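You operate a simulated robot arm through the tools that you are given. There is no shell and no other tool. Be economical: measure what you need, move in short steps, check, and stop when the job is done.

The job below is to be done with a simulated two-armed robot. You get a single attempt, and the scene is never put back.

Task
Hold the deep steel pan on the wall end of the wrapping bench steady with one hand and put the pink praline in it with the other.

Only the result counts: the job must be done as asked and must still hold three seconds after the hand-in. Knocking over, shifting, dropping, spilling or breaking anything else fails it.

Robot
Two 7-joint arms with two-finger parallel grippers on one trunk, on a base that drives. Base frame: it is fixed to the floor where the robot stands at the start and does not move with it; the origin is under the middle of the robot, x ahead of it, y to its left, z up; the surface under the hand at the start is at about z = 0.9. Lengths are in m, angles in rad, forces in N, time in s.
The left shoulder is at the start at [0.06, 0.143, 0.823], the right one opposite. With the tool pointing down near the work surface each hand reaches from about 0.1 to 0.62 m from the robot's upright axis, wherever it stands, measured 20 degrees to its own side. Payload 1.57 kg a hand.
The TCP of each hand is the grasp point between the finger pads, 0.03 m short of the fingertips. In the tool frame z runs along the fingers and y along their closing line. The gripper opens to 0.11 m. The fingers are 0.024 m wide and 0.012 m thick; the gripper's body (0.048 by 0.112 m) begins 0.078 m behind the TCP.
Orientation is that of the tool frame in the base frame, as a unit quaternion [x, y, z, w]. With the fingers straight down and closing along the base's y, the tool's x points along the base's -x, its y along +y and its z along -z.

Tools
- The arms move only by the tool jog_arm. It takes "left_targets", "right_targets" or both (then of equal length, played together; a hand with none holds still); each is a list of rows, each a list of 7 numbers: the shift along the tool's x, y, z in m, then the turn, a rotation vector about the tool's x, y, z in rad, then the closure, from 0 (fully open) to 1 (shut). In form: [[x, y, z, ax, ay, az, claw], ...]. A call has 1 to 20 rows; each row shifts and turns the commanded pose from where the row before left it, along the tool's axes as they then stand. Each row takes 0.2 s and may step no farther than 0.05 m and 0.15 rad from the row before; otherwise, or with a gripper value out of range, the whole call is refused. A pose out of reach is approached as far as the arm can. The call stops where the force on the tool passes 40 N (or 10 N more than at its start, if that is more) or the arm is blocked; 0.2 s more then pass. Each finger travels about 0.045 m/s and halts on what it meets, pressing with about 22 N; the grip force reading is that of the motor and also rises with nothing between the fingers. The clock runs only during rows and for 0.2 s after the last one: add rows that do not move to give the fingers time. The reply holds the time, the measured pose of the TCP, the force on the tool along the base axes, the opening and the grip force, in the units named above and with some noise, with the torque about the TCP (base axes, N m) and any sound that the robot's microphone picked up.
- Cameras (640 x 400 px; columns grow to the right, rows downward): "scene" is now at [0.0676, -0.0048, 1.4419]; the picture's right is [0.03, -1.00, 0.00], its down [-0.65, -0.02, -0.76] and it looks along [0.76, 0.02, -0.65] (base axes); focal length 252 px, centre (320, 200). "left" rides on the left gripper at [0.07, -0.016, -0.141] in its tool frame; the picture's right is [0.23, 0.97, 0.00], its down [-0.86, 0.20, -0.48] and it looks along [-0.47, 0.11, 0.88] (tool axes); focal length 222 px, centre (320, 200). "right" rides on the right gripper at [0.07, 0.016, -0.141] in its tool frame; the picture's right is [-0.23, 0.97, 0.00], its down [-0.86, -0.20, -0.48] and it looks along [-0.47, -0.11, 0.88] (tool axes); focal length 222 px, centre (320, 200). There is no depth. A picture from a camera that has moved, and an enlarged one, comes with that camera's place and axes in the base frame and with its lens. The place of the scene camera against the robot may be out by one fixed shift of up to 0.018 m in any direction.
- get_image(camera): a new picture of that camera. No time passes.
- move_column(by): slides the trunk up (or, below 0, down) by that many m; the arms and the scene camera ride with it, the base frame stays. It gives what a move gives, with no picture.
- roll_base(legs): drives the robot by 1 to 6 legs, each [ahead, left, turn to the left] in m, m and rad, along the robot's own axes; the way and the turn of a leg run together, so that a leg with both is an arc; at most 1.5 m and 3.142 rad a leg. The arms and the cameras ride along, it lands a little off, and it stops where it bumps. It gives what a move gives.
- pan_tilt(pan, tilt): turns the head with the scene camera to pan (to the left, within 1.501 rad either way) and tilt (down, from -0.506 to 1.204), counted from straight ahead of the robot. It gives what a move gives.
- inspect(camera, box): a new picture of the part [left, top, right, bottom] of that camera's present view, enlarged. No time passes.
- sign_off(): hands the job in; it is judged then, once.

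Go step by step. Nothing tells you exact positions but the pictures and the camera data: compare them with the known pose of the tool, close in by small moves and look again before you grip or let go. The budget is 120 turns and 108 pictures, counting those below and the enlarged ones. Unless the task says otherwise, let go and move clear before handing in, and close with one line.

The tools are called after "Request:" as name(argument=value, ...) on one line, values as JSON. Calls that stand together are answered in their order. jog_arm: Moves the arms, as the interface text tells. Its arguments: {"type":"object","properties":{"left_targets":{"type":"array"},"right_targets":{"type":"array"}},"required":[]} The other tools are called the same way: move_column (by) slides the trunk up or down; roll_base (legs) drives the base; pan_tilt (pan, tilt) turns the head that bears the scene camera; get_image (camera) takes a picture; inspect (camera, box) takes an enlarged picture of a part of a camera's view; sign_off () hands the job in.

At the start:

```text
time: 0.0
left_eef_pos: [0.4427, 0.2477, 0.9997]
left_tool_rot: [-0.001, 1.0, 0.0, 0.002]
left_force: [0.6, 1.0, 0.4]
left_torque: [0.01, 0.03, 0.01]
left_finger_gap: 0.1101
left_finger_force: 0.0
right_eef_pos: [0.4511, -0.1016, 0.9992]
right_tool_rot: [0.0, 1.0, 0.0, 0.0]
right_force: [-0.2, 0.7, -0.9]
right_torque: [-0.03, 0.0, 0.05]
right_finger_gap: 0.1101
right_finger_force: 0.1
trunk travel left (down, up): [-0.422, 0.168]
robot x, y, heading: [0.0007, -0.0012, 0.0]
head pan, tilt: [0.03, 0.71]
```

scene: 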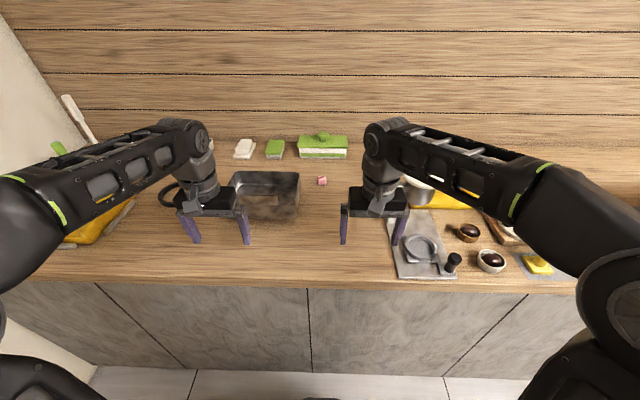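
right: 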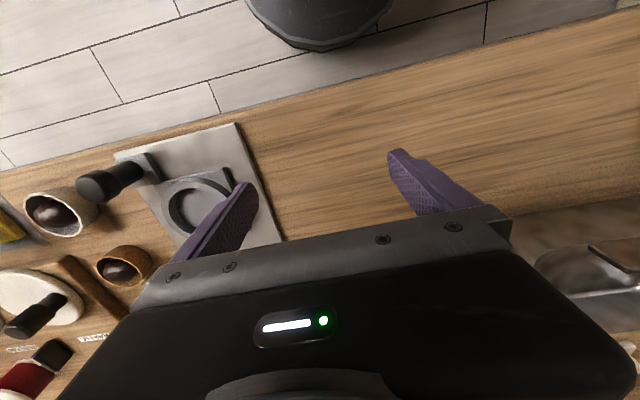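
left: 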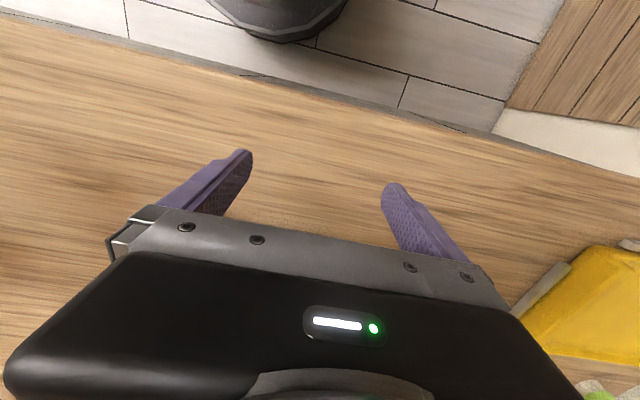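

I see a steel pan left of the middle, a small pink praline just right of it, and other items around; the arms partly block the view. I'll enlarge the area for details.

Request:
inspect(camera="scene", box=[150, 120, 370, 258])

Request:
inspect(camera="scene", box=[340, 140, 600, 300])

Request:
pan_tilt(pan=0.5, tilt=0.71)

Request:
get_image(camera="scene")

```text
2.90 times, centred on (260, 189) of scene
camera zoom: at [0.0676, -0.0048, 1.4419], right [0.03, -1.0, 0.0], down [-0.65, -0.02, -0.76], along [0.76, 0.02, -0.65], focal length 730 px, centre (494, 232)
```

zoom: 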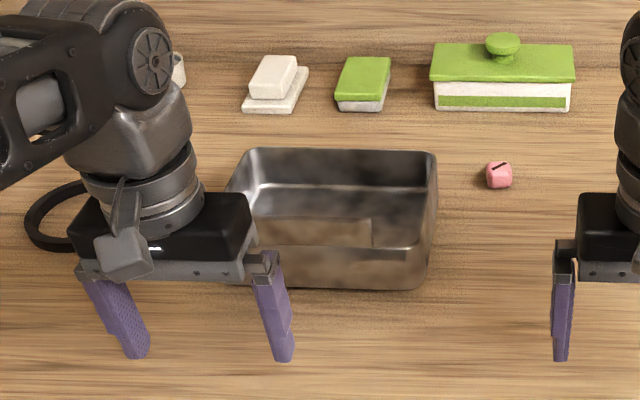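

```text
2.46 times, centred on (470, 220) of scene
camera zoom: at [0.0676, -0.0048, 1.4419], right [0.03, -1.0, 0.0], down [-0.65, -0.02, -0.76], along [0.76, 0.02, -0.65], focal length 620 px, centre (-49, 151)
```

zoom: 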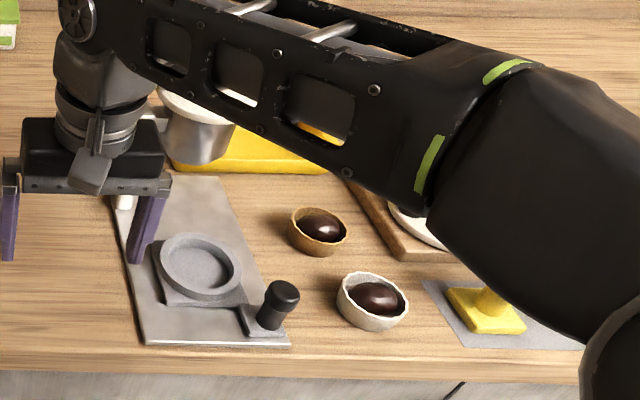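

```text
time: 0.9
left_eef_pos: [0.4415, 0.2478, 0.9992]
left_tool_rot: [0.001, 1.0, 0.0, 0.001]
left_force: [-0.7, -0.2, -0.9]
left_torque: [-0.02, 0.01, 0.0]
left_finger_gap: 0.1099
left_finger_force: 0.2
right_eef_pos: [0.4497, -0.1011, 0.9998]
right_tool_rot: [0.0, 1.0, 0.0, 0.001]
right_force: [0.3, -0.2, 0.2]
right_torque: [0.01, -0.02, 0.02]
right_finger_gap: 0.1099
right_finger_force: 0.0
trunk travel left (down, up): [-0.422, 0.168]
robot x, y, heading: [-0.0015, 0.0013, -0.005]
head pan, tilt: [0.499, 0.71]
```

```text
102 pictures are left
camera scene: at [0.0574, 0.0331, 1.4419], right [0.48, -0.88, 0.0], down [-0.57, -0.31, -0.76], along [0.67, 0.36, -0.65], focal length 252 px, centre (320, 200)
```

scene: 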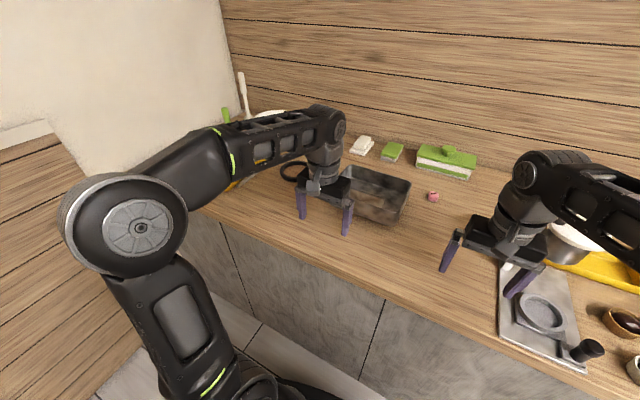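

The left arm hides the area at the wall. I'll draw both hands back and up to see everything.

Request:
jog_arm(left_targets=[[0.04, 0, -0.02, 0, 0, 0, 0], [0.04, 0, -0.02, 0, 0, 0, 0], [0.04, 0, -0.02, 0, 0, 0, 0], [0.04, 0.0, -0.02, 0, 0, 0, 0], [0.03, 0, 0, 0, 0, 0, 0]], right_targets=[[0.04, 0, -0.02, 0, 0, 0, 0], [0.04, 0, -0.02, 0, 0, 0, 0], [0.04, 0, -0.02, 0, 0, 0, 0], [0.04, 0.0, -0.02, 0, 0, 0, 0], [0.03, 0, 0, 0, 0, 0, 0]])

Request:
get_image(camera="scene")

Request:
pan_tilt(pan=0.1, tilt=0.6)

Request:
get_image(camera="scene")

```text
time: 2.1
left_eef_pos: [0.3461, 0.2454, 1.0179]
left_tool_rot: [0.0, 1.0, -0.001, 0.002]
left_force: [0.4, 0.2, 0.3]
left_torque: [-0.02, -0.01, -0.01]
left_finger_gap: 0.1102
left_finger_force: 0.1
left hand out of reach, approached as far as the arm can: row 1, 2, 3, 4, 5
right_eef_pos: [0.3096, -0.1027, 1.0047]
right_tool_rot: [-0.001, 1.0, 0.001, 0.001]
right_force: [-0.3, 1.2, 0.5]
right_torque: [0.01, 0.0, 0.0]
right_finger_gap: 0.1101
right_finger_force: 0.0
right hand out of reach, approached as far as the arm can: row 1, 2, 3, 4, 5
trunk travel left (down, up): [-0.422, 0.168]
robot x, y, heading: [0.0021, 0.0023, -0.0]
head pan, tilt: [0.499, 0.71]
```

```text
101 pictures are left
camera scene: at [0.0565, 0.0341, 1.4419], right [0.48, -0.88, 0.0], down [-0.57, -0.31, -0.76], along [0.67, 0.36, -0.65], focal length 252 px, centre (320, 200)
```

scene: 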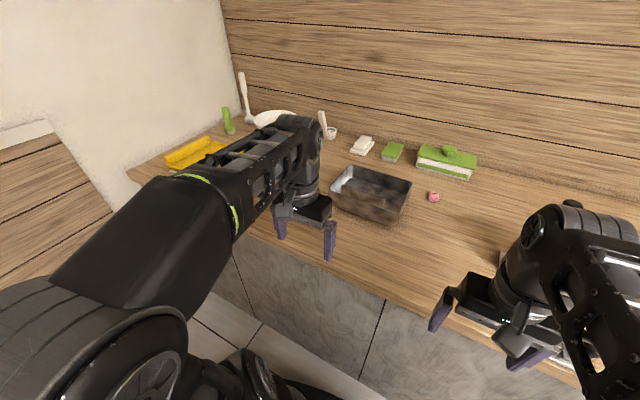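

```text
time: 3.0
left_eef_pos: [0.3464, 0.2443, 1.0174]
left_tool_rot: [0.0, 1.0, 0.0, 0.002]
left_force: [-0.5, 0.2, 0.2]
left_torque: [0.01, -0.01, -0.01]
left_finger_gap: 0.1099
left_finger_force: 0.0
right_eef_pos: [0.31, -0.1034, 1.0054]
right_tool_rot: [-0.001, 1.0, 0.001, 0.001]
right_force: [-0.6, 0.2, -0.4]
right_torque: [-0.02, 0.02, 0.02]
right_finger_gap: 0.1101
right_finger_force: 0.0
trunk travel left (down, up): [-0.422, 0.168]
robot x, y, heading: [0.0016, -0.0035, 0.002]
head pan, tilt: [0.099, 0.6]
```

```text
100 pictures are left
camera scene: at [0.071, 0.0015, 1.4513], right [0.1, -0.99, 0.0], down [-0.56, -0.06, -0.82], along [0.82, 0.08, -0.57], focal length 252 px, centre (320, 200)
```

scene: 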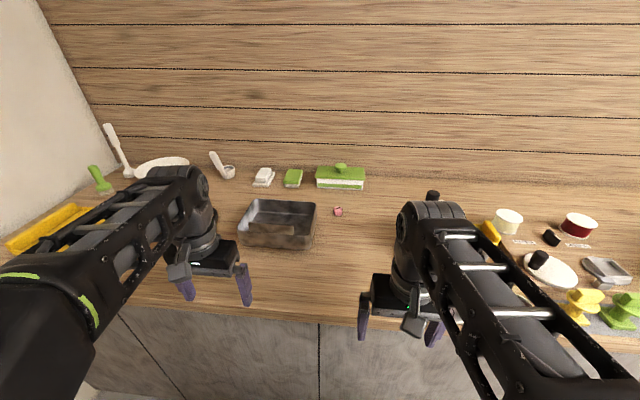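

The pan sits roughly at x 0.75, y 0.15–0.3, with the praline near (0.80, 0.01), so I'll need to drive closer. I'll look down at the gap between base and bench and zoom in on the pan.

Request:
inspect(camera="scene", box=[180, 150, 400, 288])

Request:
pan_tilt(pan=0.0, tilt=1.2)

Request:
get_image(camera="scene")

Request:
get_image(camera="left")

```text
2.90 times, centred on (290, 219) of scene
camera zoom: at [0.071, 0.0015, 1.4513], right [0.1, -0.99, 0.0], down [-0.56, -0.06, -0.82], along [0.82, 0.08, -0.57], focal length 730 px, centre (407, 145)
```

zoom: 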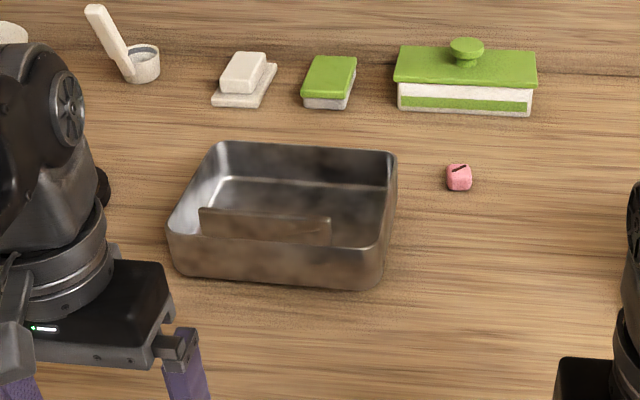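

```text
time: 4.0
left_eef_pos: [0.3477, 0.2462, 1.0161]
left_tool_rot: [0.0, 1.0, 0.0, 0.002]
left_force: [-0.4, 0.2, 1.2]
left_torque: [0.02, -0.04, 0.02]
left_finger_gap: 0.1105
left_finger_force: 0.1
right_eef_pos: [0.3106, -0.1044, 1.0049]
right_tool_rot: [0.001, 1.0, 0.001, 0.001]
right_force: [-0.7, 0.2, 0.1]
right_torque: [0.0, 0.0, 0.01]
right_finger_gap: 0.1099
right_finger_force: 0.0
trunk travel left (down, up): [-0.422, 0.168]
robot x, y, heading: [-0.0032, 0.0011, -0.008]
head pan, tilt: [0.0, 1.201]
```

```text
98 pictures are left
camera scene: at [0.039, -0.0073, 1.4068], right [0.0, -1.0, 0.0], down [-0.93, 0.0, -0.36], along [0.36, 0.0, -0.93], focal length 252 px, centre (320, 200)
```

scene: 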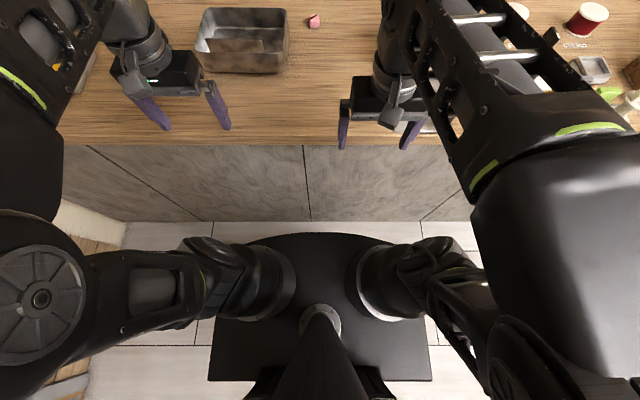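

```text
97 pictures are left
camera left: at [0.278, 0.2296, 1.1594], right [-0.23, 0.97, 0.0], down [0.85, 0.2, 0.48], along [0.47, 0.11, -0.88], focal length 222 px, centre (320, 200)
```

left: 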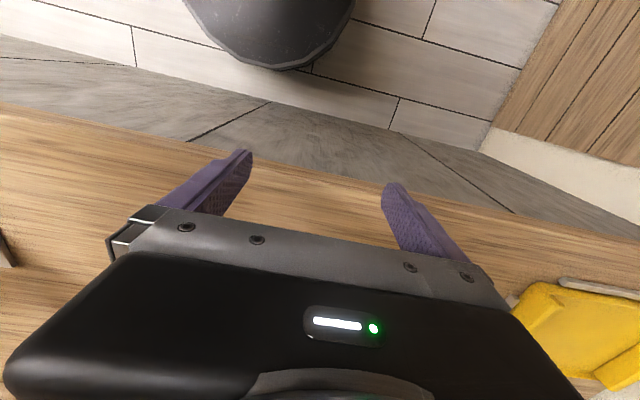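

The pan is at about x 0.60–0.77, y 0.085–0.295, rim z≈0.955, and the praline at about (0.80, 0.007). I'll raise the trunk for more reach, then drive left 0.12 and ahead 0.11, which stays short of the bench panel at x≈0.45.

Request:
move_column(by=0.15)

Request:
roll_base(legs=[[0, 0.12, 0], [0.11, 0, 0]])

Request:
get_image(camera="scene")

Request:
get_image(camera="left")

```text
time: 5.7
left_eef_pos: [0.3476, 0.2461, 1.1669]
left_tool_rot: [0.0, 1.0, 0.0, 0.001]
left_force: [-0.3, 0.4, -0.2]
left_torque: [0.0, 0.02, -0.02]
left_finger_gap: 0.11
left_finger_force: 0.1
right_eef_pos: [0.3102, -0.1039, 1.1563]
right_tool_rot: [0.0, 1.0, 0.001, 0.001]
right_force: [-0.7, -0.2, 0.3]
right_torque: [-0.02, -0.03, 0.03]
right_finger_gap: 0.1099
right_finger_force: 0.1
trunk travel left (down, up): [-0.572, 0.018]
robot x, y, heading: [-0.0006, 0.0004, -0.003]
head pan, tilt: [0.0, 1.201]
```

```text
time: 7.8
left_eef_pos: [0.4634, 0.3639, 1.1662]
left_tool_rot: [0.001, 1.0, 0.001, 0.001]
left_force: [0.3, -0.3, 0.4]
left_torque: [-0.01, 0.04, -0.03]
left_finger_gap: 0.1099
left_finger_force: 0.0
right_eef_pos: [0.4254, 0.0152, 1.1552]
right_tool_rot: [0.001, 1.0, 0.0, 0.0]
right_force: [1.2, 0.1, -1.0]
right_torque: [0.01, 0.09, -0.02]
right_finger_gap: 0.11
right_finger_force: 0.0
trunk travel left (down, up): [-0.572, 0.018]
robot x, y, heading: [0.1158, 0.1187, 0.001]
head pan, tilt: [0.0, 1.201]
```

```text
96 pictures are left
camera scene: at [0.1555, 0.1114, 1.5567], right [0.0, -1.0, 0.0], down [-0.93, 0.0, -0.36], along [0.36, 0.0, -0.93], focal length 252 px, centre (320, 200)
```

scene: 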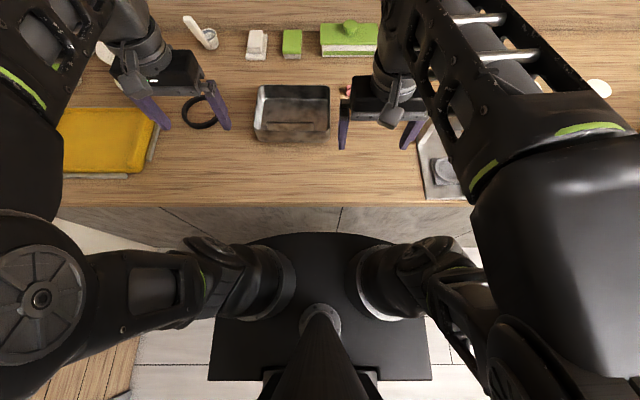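

```text
95 pictures are left
camera left: at [0.3938, 0.3483, 1.3088], right [-0.23, 0.97, 0.0], down [0.85, 0.2, 0.48], along [0.47, 0.11, -0.88], focal length 222 px, centre (320, 200)
```

left: 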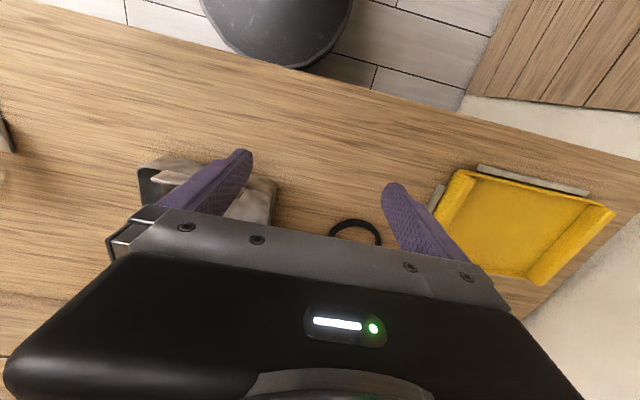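

The trunk and base moved as planned. There's a black ring at about (0.72, 0.50), well left of the pan. I'll zoom in to calibrate the camera on the fingertips and locate the pan better.

Request:
inspect(camera="scene", box=[230, 60, 450, 198])

Request:
inspect(camera="scene", box=[120, 20, 340, 158])

```text
2.90 times, centred on (340, 129) of scene
camera zoom: at [0.1555, 0.1114, 1.5567], right [0.0, -1.0, 0.0], down [-0.93, 0.0, -0.36], along [0.36, 0.0, -0.93], focal length 730 px, centre (262, 406)
```

zoom: 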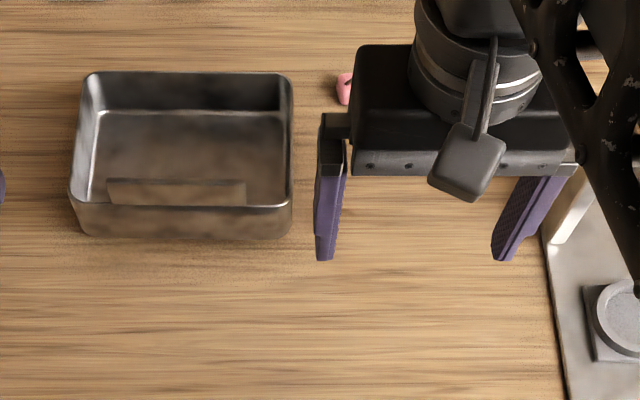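

```text
2.90 times, centred on (230, 89) of scene
camera zoom: at [0.1555, 0.1114, 1.5567], right [0.0, -1.0, 0.0], down [-0.93, 0.0, -0.36], along [0.36, 0.0, -0.93], focal length 730 px, centre (581, 522)
```

zoom: 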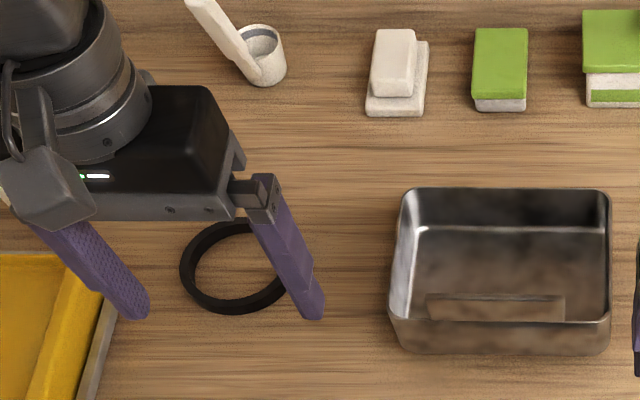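

Fingertip comparison shows the scene camera is really about 0.0075 m further to +y and 0.008 m back. Corrected, the pan spans x 0.597–0.762, y 0.089–0.309. I'll hover the left hand over the left wall's rim.

Request:
jog_arm(left_targets=[[-0.0414, -0.0116, 0, 0, 0, 0, 0], [-0.0414, -0.0116, 0, 0, 0, 0, 0], [-0.0414, -0.0116, 0, 0, 0, 0, 0], [-0.0414, -0.0116, 0, 0, 0, 0, 0], [-0.0414, -0.0116, 0, 0, 0, 0, 0], [0, 0, 0.045, 0, 0, 0, 0], [0, 0, 0.045, 0, 0, 0, 0], [0, 0, 0.03, 0, 0, 0, 0]])

Request:
get_image(camera="scene")

Request:
get_image(camera="left")

```text
time: 9.6
left_eef_pos: [0.6471, 0.3109, 1.0259]
left_tool_rot: [0.0, 1.0, -0.001, 0.002]
left_force: [-0.4, 0.2, -0.3]
left_torque: [-0.02, 0.0, -0.01]
left_finger_gap: 0.1097
left_finger_force: 0.0
left hand out of reach, approached as far as the arm can: row 3, 4, 5
right_eef_pos: [0.4238, 0.0156, 1.1545]
right_tool_rot: [0.001, 1.0, 0.0, 0.001]
right_force: [-0.8, 0.0, -0.6]
right_torque: [-0.01, -0.02, -0.02]
right_finger_gap: 0.1097
right_finger_force: 0.1
trunk travel left (down, up): [-0.572, 0.018]
robot x, y, heading: [0.1119, 0.1156, -0.002]
head pan, tilt: [0.0, 1.201]
```

```text
92 pictures are left
camera scene: at [0.1527, 0.112, 1.5568], right [0.0, -1.0, 0.0], down [-0.93, 0.0, -0.36], along [0.36, 0.0, -0.93], focal length 252 px, centre (320, 200)
```

scene: 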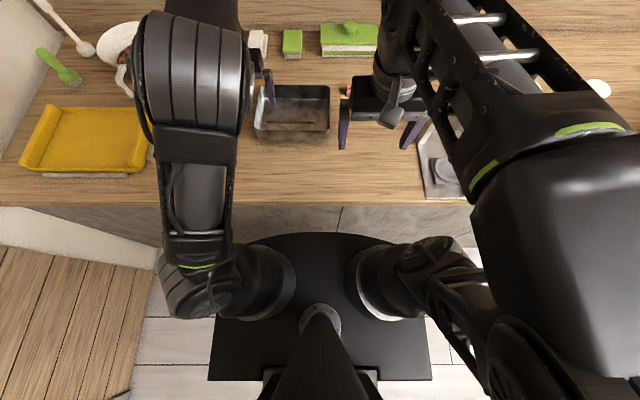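

```text
91 pictures are left
camera left: at [0.5769, 0.2946, 1.1683], right [-0.23, 0.97, 0.0], down [0.85, 0.2, 0.48], along [0.47, 0.11, -0.88], focal length 222 px, centre (320, 200)
```

left: 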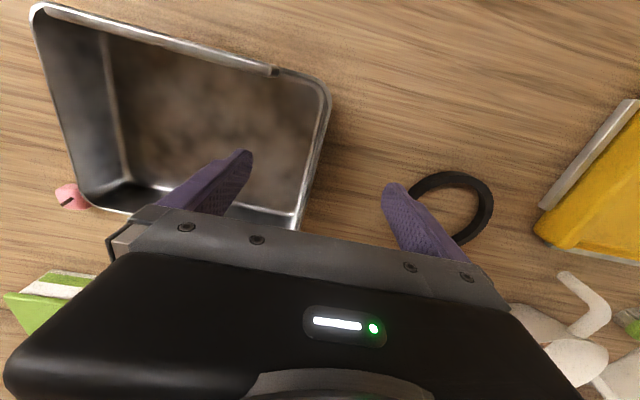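

The left hand straddles the pan's left wall (rim about y 0.31), and the praline shows at about (0.783, 0.013). I'll lower the left hand over the wall.

Request:
jog_arm(left_targets=[[0, 0, 0.025, 0, 0, 0, 0], [0, 0, 0.025, 0, 0, 0, 0], [0, 0, 0.022, 0, 0, 0, 0], [0, 0, 0, 0, 0, 0, 0]])

Request:
get_image(camera="left")

Request:
inspect(camera="scene", box=[220, 50, 380, 150])

```text
time: 10.6
left_eef_pos: [0.6456, 0.3111, 0.9546]
left_tool_rot: [0.0, 1.0, 0.0, 0.002]
left_force: [-0.3, 0.3, 0.3]
left_torque: [-0.01, 0.01, 0.0]
left_finger_gap: 0.1101
left_finger_force: 0.1
right_eef_pos: [0.423, 0.015, 1.156]
right_tool_rot: [0.0, 1.0, 0.0, 0.001]
right_force: [0.1, 0.1, 1.0]
right_torque: [0.01, 0.0, -0.01]
right_finger_gap: 0.1101
right_finger_force: 0.1
trunk travel left (down, up): [-0.572, 0.018]
robot x, y, heading: [0.1136, 0.1174, 0.003]
head pan, tilt: [0.0, 1.201]
```

```text
90 pictures are left
camera left: at [0.5756, 0.2954, 1.0969], right [-0.23, 0.97, 0.0], down [0.85, 0.2, 0.48], along [0.47, 0.11, -0.88], focal length 222 px, centre (320, 200)
```

left: 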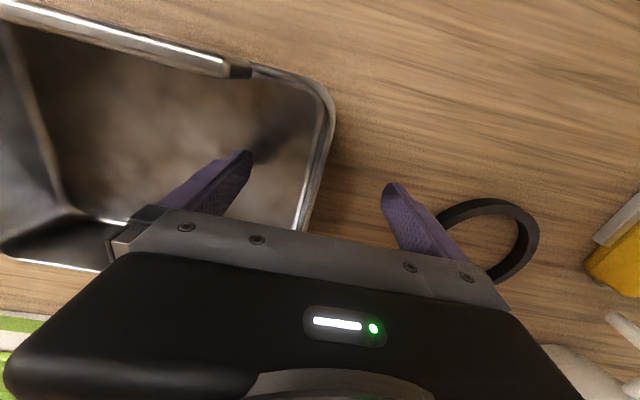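

```text
4.00 times, centred on (300, 100) of scene
camera zoom: at [0.1525, 0.1115, 1.5568], right [0.0, -1.0, 0.0], down [-0.93, 0.0, -0.36], along [0.36, 0.0, -0.93], focal length 1007 px, centre (400, 600)
```

zoom: 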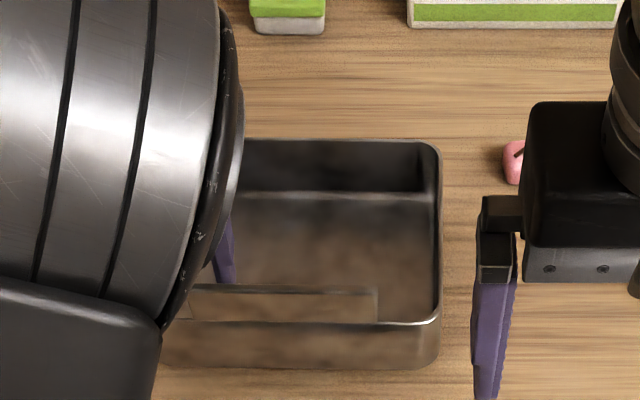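

The fingers straddle the wall without contact. I'll close most of the way first and check centring.

Request:
jog_arm(left_targets=[[0, 0, 0, 0, 0, 0, 0.3], [0, 0, 0, 0, 0, 0, 0.5], [0, 0, 0, 0, 0, 0, 0.65], [0, 0, 0, 0, 0, 0, 0.72], [0, 0, 0, 0, 0, 0, 0.72], [0, 0, 0, 0, 0, 0, 0.72]])

Request:
get_image(camera="left")

```text
time: 12.0
left_eef_pos: [0.6439, 0.3104, 0.9561]
left_tool_rot: [0.0, 1.0, 0.0, 0.002]
left_force: [-0.7, 0.1, -0.2]
left_torque: [0.0, 0.04, 0.0]
left_finger_gap: 0.0308
left_finger_force: 0.1
right_eef_pos: [0.4242, 0.0145, 1.1545]
right_tool_rot: [0.0, 1.0, 0.001, 0.001]
right_force: [-0.1, -0.2, -0.1]
right_torque: [0.0, 0.02, 0.0]
right_finger_gap: 0.1098
right_finger_force: 0.1
trunk travel left (down, up): [-0.572, 0.018]
robot x, y, heading: [0.1145, 0.1214, -0.001]
head pan, tilt: [0.0, 1.201]
```

```text
88 pictures are left
camera left: at [0.5758, 0.2953, 1.0971], right [-0.23, 0.97, 0.0], down [0.85, 0.2, 0.48], along [0.47, 0.11, -0.88], focal length 222 px, centre (320, 200)
```

left: 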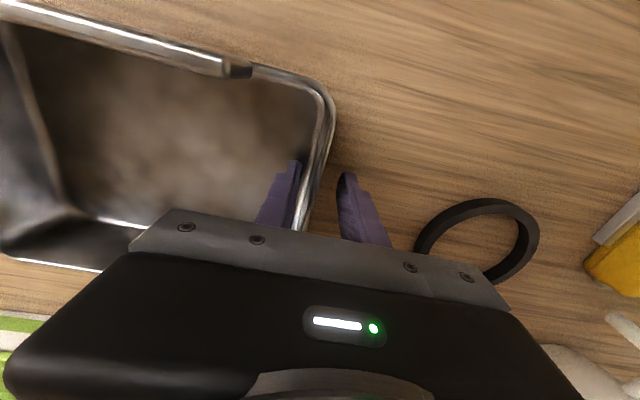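

The wall lies between the fingers, slightly nearer the inner one. I'll nudge 3 mm toward it and close gently.

Request:
jog_arm(left_targets=[[0, -0.003, 0, 0, 0, 0, 0.72], [0, 0, 0, 0, 0, 0, 0.85], [0, 0, 0, 0, 0, 0, 0.92], [0, 0, 0, 0, 0, 0, 1], [0, 0, 0, 0, 0, 0, 1], [0, 0, 0, 0, 0, 0, 1]])

Request:
get_image(camera="left")

```text
time: 13.4
left_eef_pos: [0.6451, 0.3075, 0.955]
left_tool_rot: [0.0, 1.0, 0.0, 0.002]
left_force: [-0.6, -0.4, 1.0]
left_torque: [0.16, 0.21, -0.01]
left_finger_gap: 0.0037
left_finger_force: 22.0
right_eef_pos: [0.4232, 0.0142, 1.1559]
right_tool_rot: [0.0, 1.0, 0.0, 0.001]
right_force: [0.1, -0.3, -0.1]
right_torque: [0.0, -0.02, 0.0]
right_finger_gap: 0.11
right_finger_force: 0.0
trunk travel left (down, up): [-0.572, 0.018]
robot x, y, heading: [0.1133, 0.1188, 0.004]
head pan, tilt: [0.0, 1.201]
```

```text
87 pictures are left
camera left: at [0.5758, 0.2923, 1.0976], right [-0.23, 0.97, 0.0], down [0.85, 0.2, 0.48], along [0.47, 0.11, -0.88], focal length 222 px, centre (320, 200)
```

left: 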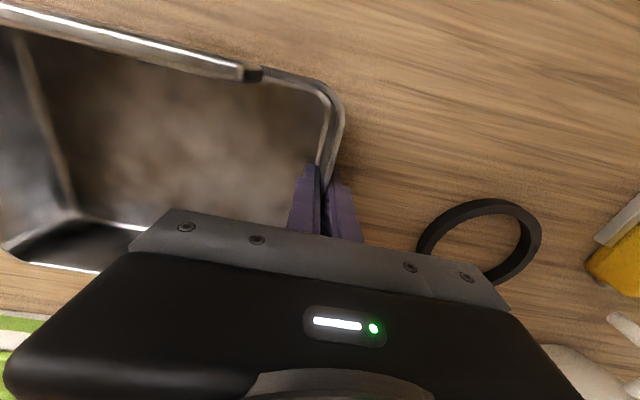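

The pan's wall is now gripped (gap 3.7 mm, 22 N). Next I'll tilt the right hand's fingers forward 0.35 rad for reach and hover short of the praline.

Request:
jog_arm(right_targets=[[0, 0, 0, 0, -0.117, 0, 0.1], [0, 0, 0, 0, -0.117, 0, 0.2], [0, 0, 0, 0, -0.116, 0, 0.3], [-0.0305, 0, 0.0318, 0, 0, 0, 0.4], [-0.0305, 0, 0.0318, 0, 0, 0, 0.45], [-0.0305, 0, 0.0318, 0, 0, 0, 0.45], [-0.0305, 0, 0.0318, 0, 0, 0, 0.45], [-0.0305, 0, 0.0318, 0, 0, 0, 0.45], [-0.0305, 0, 0.0318, 0, 0, 0, 0.45], [-0.0305, 0, 0.0318, 0, 0, 0, 0.45], [-0.0305, 0, 0.0318, 0, 0, 0, 0.45]])

Request:
get_image(camera="right")

Request:
get_image(camera="scene")

```text
time: 14.2
left_eef_pos: [0.6451, 0.3091, 0.955]
left_tool_rot: [0.0, 1.0, 0.0, 0.002]
left_force: [-0.7, -0.4, 0.5]
left_torque: [0.04, -0.01, 0.06]
left_finger_gap: 0.004
left_finger_force: 22.5
right_eef_pos: [0.4222, 0.024, 1.1432]
right_tool_rot: [-0.014, 0.989, 0.092, 0.112]
right_force: [0.1, -0.1, -0.5]
right_torque: [-0.01, -0.01, 0.0]
right_finger_gap: 0.066
right_finger_force: 0.1
trunk travel left (down, up): [-0.572, 0.018]
robot x, y, heading: [0.1145, 0.1191, 0.001]
head pan, tilt: [0.0, 1.201]
stopped in row 4 (right hand): the arm was blocked; the commanded pose is now the measured one
```

```text
86 pictures are left
camera right: at [0.3231, 0.0141, 1.2662], right [0.18, 0.96, 0.22], down [0.74, -0.28, 0.61], along [0.65, 0.06, -0.76], focal length 222 px, centre (320, 200)
```

right: 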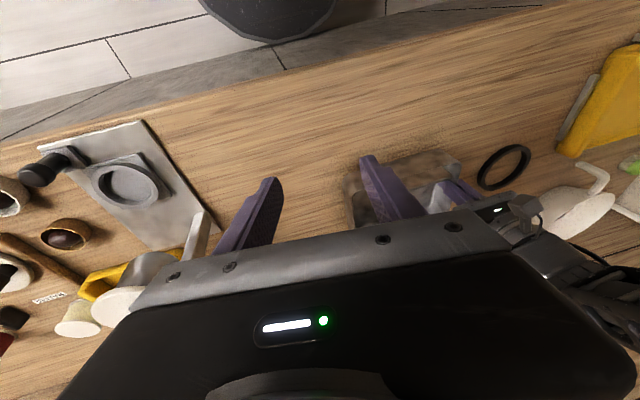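

```text
85 pictures are left
camera scene: at [0.1528, 0.1114, 1.5568], right [0.0, -1.0, 0.0], down [-0.93, 0.0, -0.36], along [0.36, 0.0, -0.93], focal length 252 px, centre (320, 200)
```

scene: 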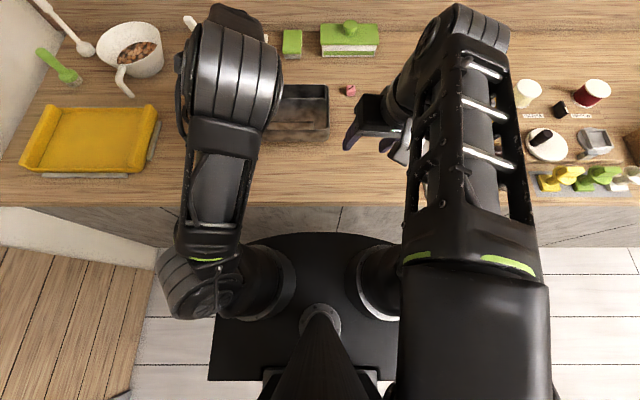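

The right arm was blocked while tilting in its folded pose, leaving a skewed twist. I'll straighten it and extend forward first at a safe height.

Request:
jog_arm(right_targets=[[-0.03, 0, 0, 0.092, 0, 0.014, 0.4], [-0.03, 0, 0, 0.092, 0, 0.014, 0.45], [-0.04, 0, 0, 0, 0, 0, 0.45]])

```text
time: 14.8
left_eef_pos: [0.6451, 0.3091, 0.9544]
left_tool_rot: [0.0, 1.0, 0.001, 0.002]
left_force: [-0.4, 1.0, -0.6]
left_torque: [-0.26, 0.03, 0.05]
left_finger_gap: 0.0039
left_finger_force: 22.1
right_eef_pos: [0.4443, 0.0765, 1.1729]
right_tool_rot: [-0.084, 0.987, 0.047, 0.13]
right_force: [0.0, -0.2, 0.3]
right_torque: [-0.02, 0.01, 0.02]
right_finger_gap: 0.0606
right_finger_force: 0.1
trunk travel left (down, up): [-0.572, 0.018]
robot x, y, heading: [0.1159, 0.117, -0.001]
head pan, tilt: [0.0, 1.201]
stopped in row 2 (right hand): the arm was blocked; the commanded pose is now the measured one
```

The arm is still stuck near a limit. I'll first undo the tilt and return to the earlier straight-down pose, which is known to work.

Request:
jog_arm(right_targets=[[0, -0.012, 0.0, 0.03, 0.087, 0.056, 0.45], [0, -0.012, 0.0, 0.03, 0.087, 0.056, 0.45], [0, -0.012, 0.0, 0.03, 0.087, 0.056, 0.45], [0, 0, 0, 0, 0, 0, 0.45]])

Request:
get_image(camera="scene")

```text
time: 15.8
left_eef_pos: [0.645, 0.3088, 0.9552]
left_tool_rot: [0.0, 1.0, -0.001, 0.002]
left_force: [0.4, -1.2, 0.9]
left_torque: [0.28, 0.24, 0.02]
left_finger_gap: 0.0037
left_finger_force: 22.1
right_eef_pos: [0.4503, 0.0408, 1.172]
right_tool_rot: [0.001, 1.0, 0.001, 0.001]
right_force: [0.2, 0.2, 0.2]
right_torque: [-0.06, 0.0, 0.06]
right_finger_gap: 0.0602
right_finger_force: 0.1
trunk travel left (down, up): [-0.572, 0.018]
robot x, y, heading: [0.1155, 0.1215, -0.0]
head pan, tilt: [0.0, 1.201]
```

```text
84 pictures are left
camera scene: at [0.1523, 0.1126, 1.5568], right [0.0, -1.0, 0.0], down [-0.93, 0.0, -0.36], along [0.36, 0.0, -0.93], focal length 252 px, centre (320, 200)
```

scene: 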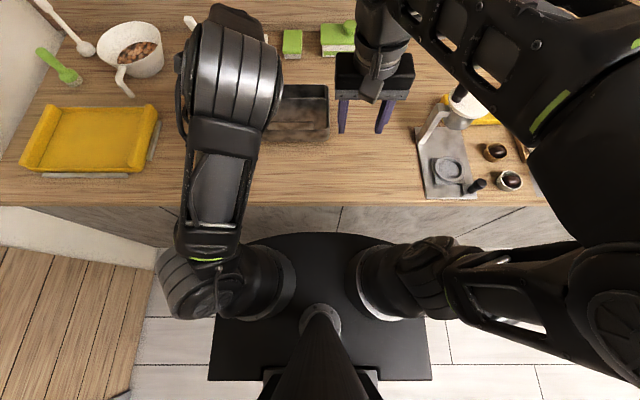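

The arm is back to a clean straight-down pose. Now I'll extend forward and down to (0.68, 0.013, 1.02) without tilting.

Request:
jog_arm(right_targets=[[-0.0383, -0.0047, 0.0253, 0, 0, 0, 0.45], [-0.0383, -0.0047, 0.0253, 0, 0, 0, 0.45], [-0.0383, -0.0047, 0.0253, 0, 0, 0, 0.45], [-0.0383, -0.0047, 0.0253, 0, 0, 0, 0.45], [-0.0383, -0.0047, 0.0253, 0, 0, 0, 0.45], [-0.0383, -0.0047, 0.0253, 0, 0, 0, 0.45], [0, 0, 0, 0, 0, 0, 0.45]])

Request:
get_image(camera="right")

```text
time: 17.4
left_eef_pos: [0.6453, 0.3086, 0.956]
left_tool_rot: [0.0, 1.0, 0.001, 0.002]
left_force: [1.0, 1.2, 3.6]
left_torque: [0.01, 0.38, 0.03]
left_finger_gap: 0.0039
left_finger_force: 21.8
right_eef_pos: [0.6786, 0.0109, 1.0193]
right_tool_rot: [0.001, 1.0, 0.002, 0.002]
right_force: [-0.4, -0.2, 0.9]
right_torque: [0.01, -0.01, -0.05]
right_finger_gap: 0.0606
right_finger_force: 0.1
trunk travel left (down, up): [-0.572, 0.018]
robot x, y, heading: [0.1121, 0.1199, -0.0]
head pan, tilt: [0.0, 1.201]
```

```text
83 pictures are left
camera right: at [0.6095, 0.0269, 1.1595], right [0.23, 0.97, 0.0], down [0.85, -0.2, 0.48], along [0.47, -0.11, -0.88], focal length 222 px, centre (320, 200)
```

right: 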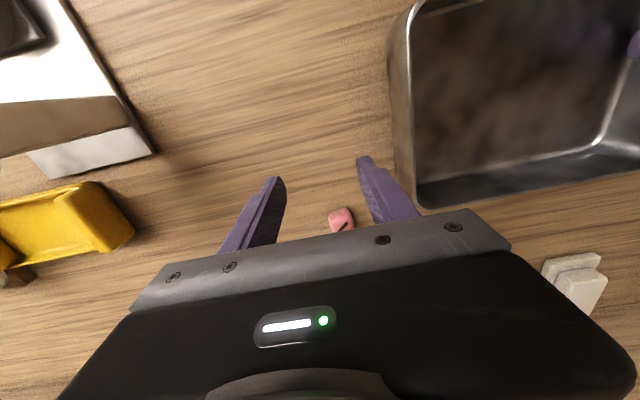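

The wrist camera puts the praline at about (0.776, 0.017). I'll advance 6 cm while tilting 0.3 rad in this extended pose.

Request:
jog_arm(right_targets=[[-0.015, 0.001, 0, 0, -0.1, 0, 0.45], [-0.015, 0.002, 0, 0, -0.1, 0, 0.45], [-0.015, 0.002, 0, 0, -0.1, 0, 0.45], [0, 0, 0, 0, 0, 0, 0.45]])

Request:
get_image(camera="right")

Request:
get_image(camera="scene")

```text
time: 18.4
left_eef_pos: [0.6461, 0.3084, 0.9553]
left_tool_rot: [0.0, 1.0, 0.0, 0.001]
left_force: [2.3, 1.0, 3.7]
left_torque: [0.05, 0.3, 0.05]
left_finger_gap: 0.004
left_finger_force: 21.5
right_eef_pos: [0.7234, 0.0167, 1.0237]
right_tool_rot: [0.002, 0.989, 0.002, 0.15]
right_force: [-0.3, 0.9, 0.3]
right_torque: [-0.02, -0.03, 0.01]
right_finger_gap: 0.0604
right_finger_force: 0.0
trunk travel left (down, up): [-0.572, 0.018]
robot x, y, heading: [0.1122, 0.1155, 0.0]
head pan, tilt: [0.0, 1.201]
```

```text
82 pictures are left
camera right: at [0.6153, 0.0321, 1.1378], right [0.22, 0.97, 0.07], down [0.67, -0.2, 0.71], along [0.71, -0.11, -0.7], focal length 222 px, centre (320, 200)
```

right: 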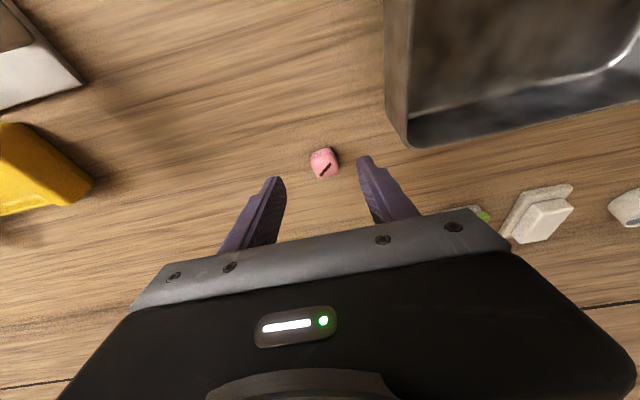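

```text
81 pictures are left
camera scene: at [0.1529, 0.1115, 1.5568], right [0.0, -1.0, 0.0], down [-0.93, 0.0, -0.36], along [0.36, 0.0, -0.93], focal length 252 px, centre (320, 200)
```

scene: 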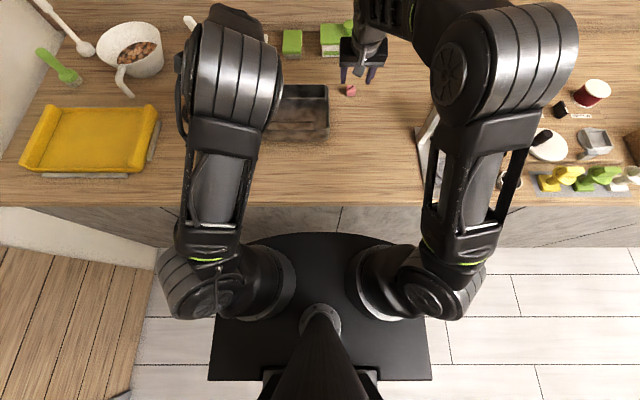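

The praline is at about (0.783, 0.017), centred between the fingers. I'll descend along to just above it.

Request:
jog_arm(right_targets=[[-0.0103, 0, 0.0255, 0, 0, 0, 0.45], [-0.0103, 0, 0.0255, 0, 0, 0, 0.45], [-0.0103, 0, 0.0255, 0, 0, 0, 0.45], [0, 0, 0, 0, 0, 0, 0.45]])

Request:
get_image(camera="right")

Request:
inspect(camera="scene", box=[280, 40, 420, 128])

```text
time: 19.4
left_eef_pos: [0.6448, 0.3087, 0.9563]
left_tool_rot: [0.001, 1.0, 0.001, 0.002]
left_force: [0.3, 0.6, 2.3]
left_torque: [0.05, 0.31, -0.08]
left_finger_gap: 0.0039
left_finger_force: 21.7
right_eef_pos: [0.7746, 0.0174, 0.9595]
right_tool_rot: [0.002, 0.989, 0.002, 0.151]
right_force: [-0.2, -0.5, 0.9]
right_torque: [0.0, 0.01, 0.0]
right_finger_gap: 0.0603
right_finger_force: 0.0
trunk travel left (down, up): [-0.572, 0.018]
robot x, y, heading: [0.1091, 0.1174, -0.006]
head pan, tilt: [0.0, 1.201]
```

```text
80 pictures are left
camera right: at [0.6668, 0.0333, 1.0735], right [0.22, 0.97, 0.07], down [0.67, -0.2, 0.71], along [0.71, -0.11, -0.7], focal length 222 px, centre (320, 200)
```

right: 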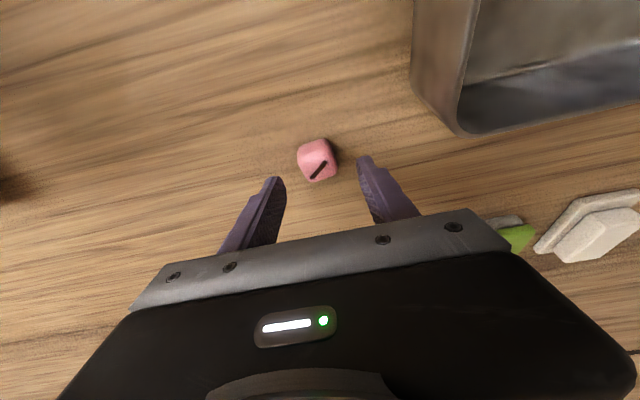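

```text
4.55 times, centred on (350, 84) of scene
camera zoom: at [0.1528, 0.1114, 1.5568], right [0.0, -1.0, 0.0], down [-0.93, 0.0, -0.36], along [0.36, 0.0, -0.93], focal length 1145 px, centre (184, 727)
```

zoom: 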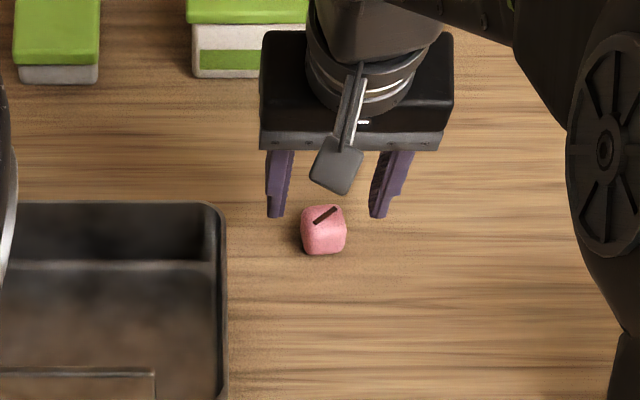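

The praline is about 0.03 wide at (0.780, 0.018). I'll lower about 2 cm so the fingers straddle it.

Request:
jog_arm(right_targets=[[0.004, 0, 0.01, 0, 0, 0, 0.45], [0.004, 0, 0.01, 0, 0, 0, 0.45], [0, 0, 0, 0, 0, 0, 0.45]])

Request:
get_image(camera="right")

Request:
inspect(camera="scene", box=[280, 40, 420, 128])

```text
time: 20.2
left_eef_pos: [0.646, 0.3091, 0.955]
left_tool_rot: [0.0, 1.0, -0.001, 0.002]
left_force: [2.8, 0.2, 2.6]
left_torque: [0.05, 0.29, -0.02]
left_finger_gap: 0.004
left_finger_force: 22.1
right_eef_pos: [0.7725, 0.0187, 0.9379]
right_tool_rot: [0.001, 0.989, 0.002, 0.151]
right_force: [-1.1, 0.4, 0.1]
right_torque: [0.03, 0.0, 0.01]
right_finger_gap: 0.0604
right_finger_force: 0.1
trunk travel left (down, up): [-0.572, 0.018]
robot x, y, heading: [0.1154, 0.119, 0.001]
head pan, tilt: [0.0, 1.201]
```

```text
78 pictures are left
camera right: at [0.6652, 0.0338, 1.0519], right [0.22, 0.97, 0.07], down [0.67, -0.2, 0.71], along [0.71, -0.11, -0.7], focal length 222 px, centre (320, 200)
```

right: 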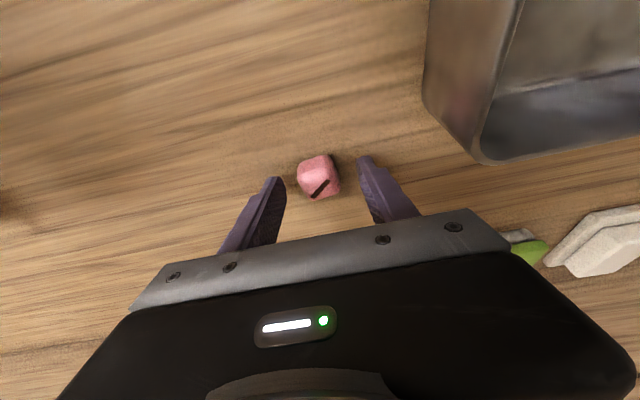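

```text
4.55 times, centred on (350, 84) of scene
camera zoom: at [0.1529, 0.1114, 1.5568], right [0.0, -1.0, 0.0], down [-0.93, 0.0, -0.36], along [0.36, 0.0, -0.93], focal length 1145 px, centre (184, 727)
```

zoom: 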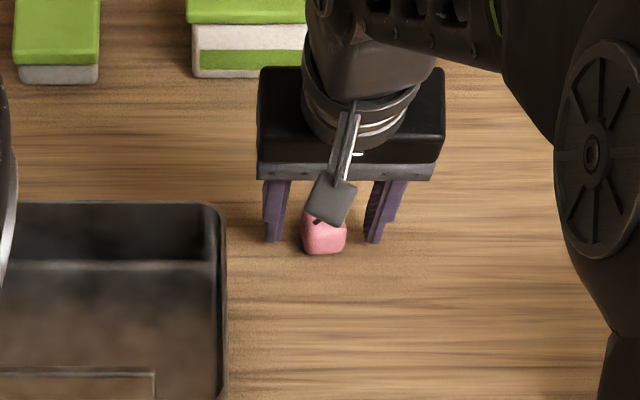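

The praline is centred between the fingertips, low enough to grip. Closing now.

Request:
jog_arm(right_targets=[[0, 0, 0, 0, 0, 0, 0.6], [0, 0, 0, 0, 0, 0, 0.7], [0, 0, 0, 0, 0, 0, 0.8], [0, 0, 0, 0, 0, 0, 0.9], [0, 0, 0, 0, 0, 0, 0.9], [0, 0, 0, 0, 0, 0, 0.9]])

Request:
get_image(camera="right")

```text
time: 21.6
left_eef_pos: [0.6446, 0.3083, 0.955]
left_tool_rot: [0.0, 1.0, -0.001, 0.001]
left_force: [1.6, 0.4, 3.3]
left_torque: [0.01, 0.12, -0.03]
left_finger_gap: 0.0037
left_finger_force: 22.2
right_eef_pos: [0.7735, 0.018, 0.9374]
right_tool_rot: [0.002, 0.989, 0.002, 0.151]
right_force: [0.1, -0.6, -1.4]
right_torque: [0.02, 0.02, -0.01]
right_finger_gap: 0.0297
right_finger_force: 22.6
trunk travel left (down, up): [-0.572, 0.018]
robot x, y, heading: [0.1147, 0.1205, -0.0]
head pan, tilt: [0.0, 1.201]
```

```text
76 pictures are left
camera right: at [0.6652, 0.0338, 1.0521], right [0.22, 0.97, 0.07], down [0.67, -0.2, 0.71], along [0.71, -0.11, -0.7], focal length 222 px, centre (320, 200)
```

right: 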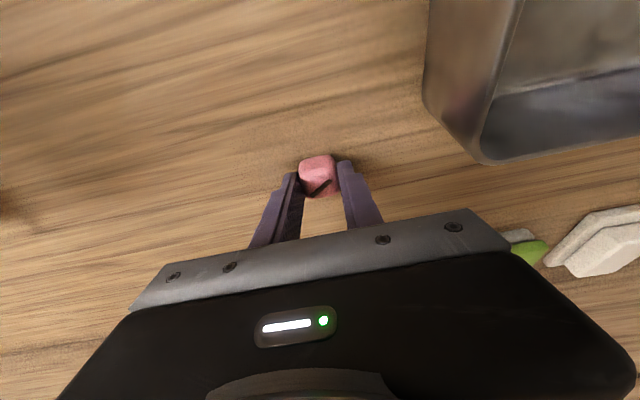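

The praline is gripped (gap 30 mm, 22 N). I'll back it off straight along the fingers by 10 cm and check.

Request:
jog_arm(right_targets=[[0, 0, -0.02, 0, 0, 0, 0.9], [0, 0, -0.03, 0, 0, 0, 0.9], [0, 0, -0.035, 0, 0, 0, 0.9], [0, 0, -0.025, 0, 0, 0, 0.9], [0, 0, 0, 0, 0, 0, 0.9]])

Request:
get_image(camera="right")

Request:
get_image(camera="left")

```text
time: 22.8
left_eef_pos: [0.6457, 0.3089, 0.9553]
left_tool_rot: [0.0, 1.0, 0.0, 0.002]
left_force: [-1.1, 0.4, 2.1]
left_torque: [0.04, -0.37, 0.05]
left_finger_gap: 0.0039
left_finger_force: 22.5
right_eef_pos: [0.7439, 0.0159, 1.0426]
right_tool_rot: [0.002, 0.989, 0.002, 0.15]
right_force: [0.3, -0.1, -0.6]
right_torque: [-0.04, -0.01, 0.01]
right_finger_gap: 0.011
right_finger_force: 0.1
trunk travel left (down, up): [-0.572, 0.018]
robot x, y, heading: [0.1163, 0.1177, -0.0]
head pan, tilt: [0.0, 1.201]
```

```text
75 pictures are left
camera right: at [0.6348, 0.0329, 1.1577], right [0.22, 0.97, 0.07], down [0.67, -0.2, 0.71], along [0.71, -0.11, -0.7], focal length 222 px, centre (320, 200)
```

right: 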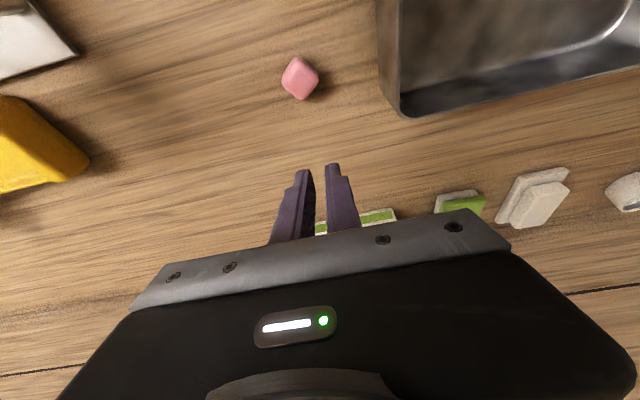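

```text
74 pictures are left
camera left: at [0.5757, 0.2927, 1.0975], right [-0.23, 0.97, 0.0], down [0.85, 0.2, 0.48], along [0.47, 0.11, -0.88], focal length 222 px, centre (320, 200)
```

left: 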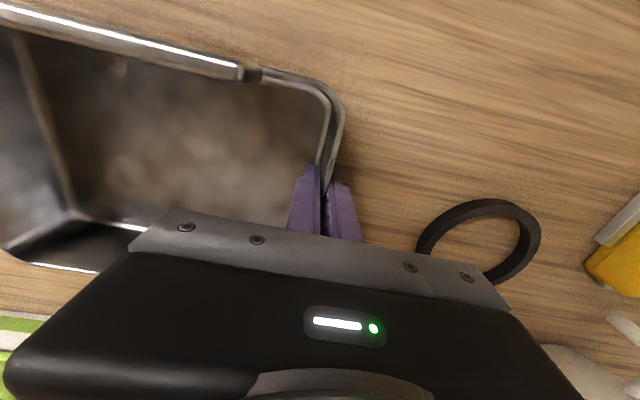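

The praline slipped from the fingertips and rolled to about (0.707, 0.013), turned about 45°. It's now within straight-down reach. I'll open, untilt and look at its orientation.

Request:
jog_arm(right_targets=[[0.0, 0, 0, 0, 0.1, 0, 0.6], [0.02, 0, 0, 0, 0.1, 0, 0.4], [0.02, 0, 0, 0, 0.1, 0, 0.4], [0.02, 0, 0, 0, 0, 0, 0.4], [0.02, 0, 0, 0, 0, 0, 0.4], [0, 0, 0, 0, 0, 0, 0.4]])

Request:
get_image(camera="right")

Request:
inspect(camera="scene", box=[280, 60, 420, 148])

```text
time: 24.2
left_eef_pos: [0.6448, 0.3091, 0.9559]
left_tool_rot: [0.001, 1.0, 0.0, 0.002]
left_force: [-1.0, 1.0, 2.1]
left_torque: [0.07, -0.2, -0.01]
left_finger_gap: 0.0038
left_finger_force: 22.0
right_eef_pos: [0.6612, 0.0166, 1.0385]
right_tool_rot: [0.001, 1.0, 0.001, 0.001]
right_force: [0.1, 0.0, -0.6]
right_torque: [-0.01, 0.02, 0.0]
right_finger_gap: 0.0659
right_finger_force: 0.1
trunk travel left (down, up): [-0.572, 0.018]
robot x, y, heading: [0.1141, 0.1237, -0.004]
head pan, tilt: [0.0, 1.201]
```

```text
73 pictures are left
camera right: at [0.5924, 0.0335, 1.1788], right [0.23, 0.97, 0.0], down [0.85, -0.2, 0.48], along [0.47, -0.11, -0.88], focal length 222 px, centre (320, 200)
```

right: 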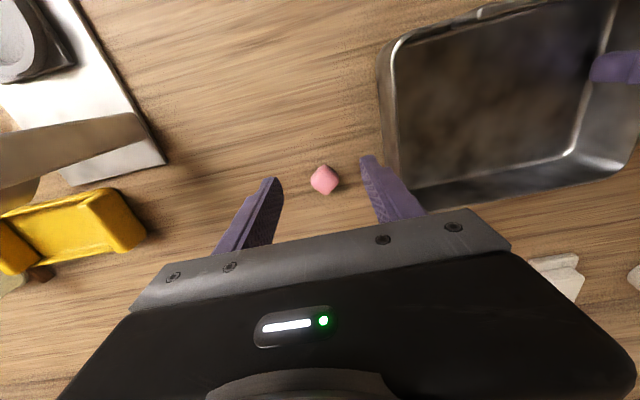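

```text
4.55 times, centred on (350, 104) of scene
camera zoom: at [0.1525, 0.1115, 1.5568], right [0.0, -1.0, 0.0], down [-0.93, 0.0, -0.36], along [0.36, 0.0, -0.93], focal length 1145 px, centre (184, 636)
```

zoom: 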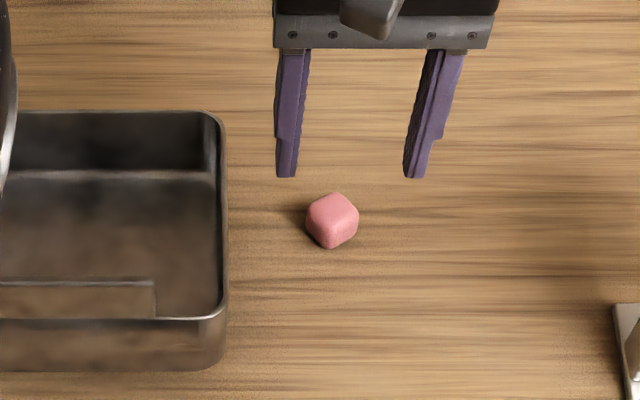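

I need the praline's yaw more precisely, so I'll zoom in from both cameras.

Request:
inspect(camera="scene", box=[332, 92, 372, 117])

Request:
inspect(camera="right", box=[292, 160, 356, 200])

```text
16.00 times, centred on (352, 104) of scene
camera zoom: at [0.1525, 0.1115, 1.5568], right [0.0, -1.0, 0.0], down [-0.93, 0.0, -0.36], along [0.36, 0.0, -0.93], focal length 4030 px, centre (-192, 1728)
```

zoom: 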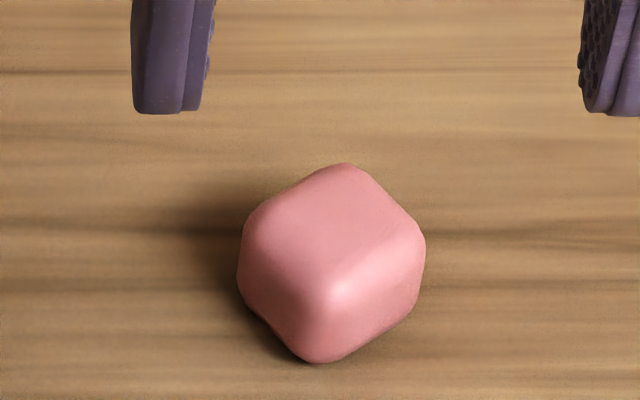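

```text
10.00 times, centred on (324, 180) of right
camera zoom: at [0.5924, 0.0335, 1.1788], right [0.23, 0.97, 0.0], down [0.85, -0.2, 0.48], along [0.47, -0.11, -0.88], focal length 2221 px, centre (280, 400)
```

zoom: 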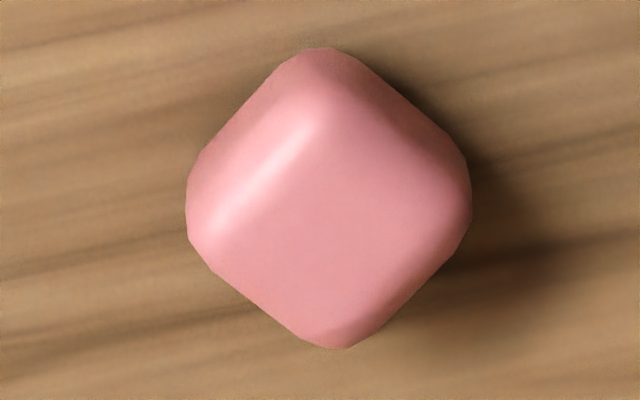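

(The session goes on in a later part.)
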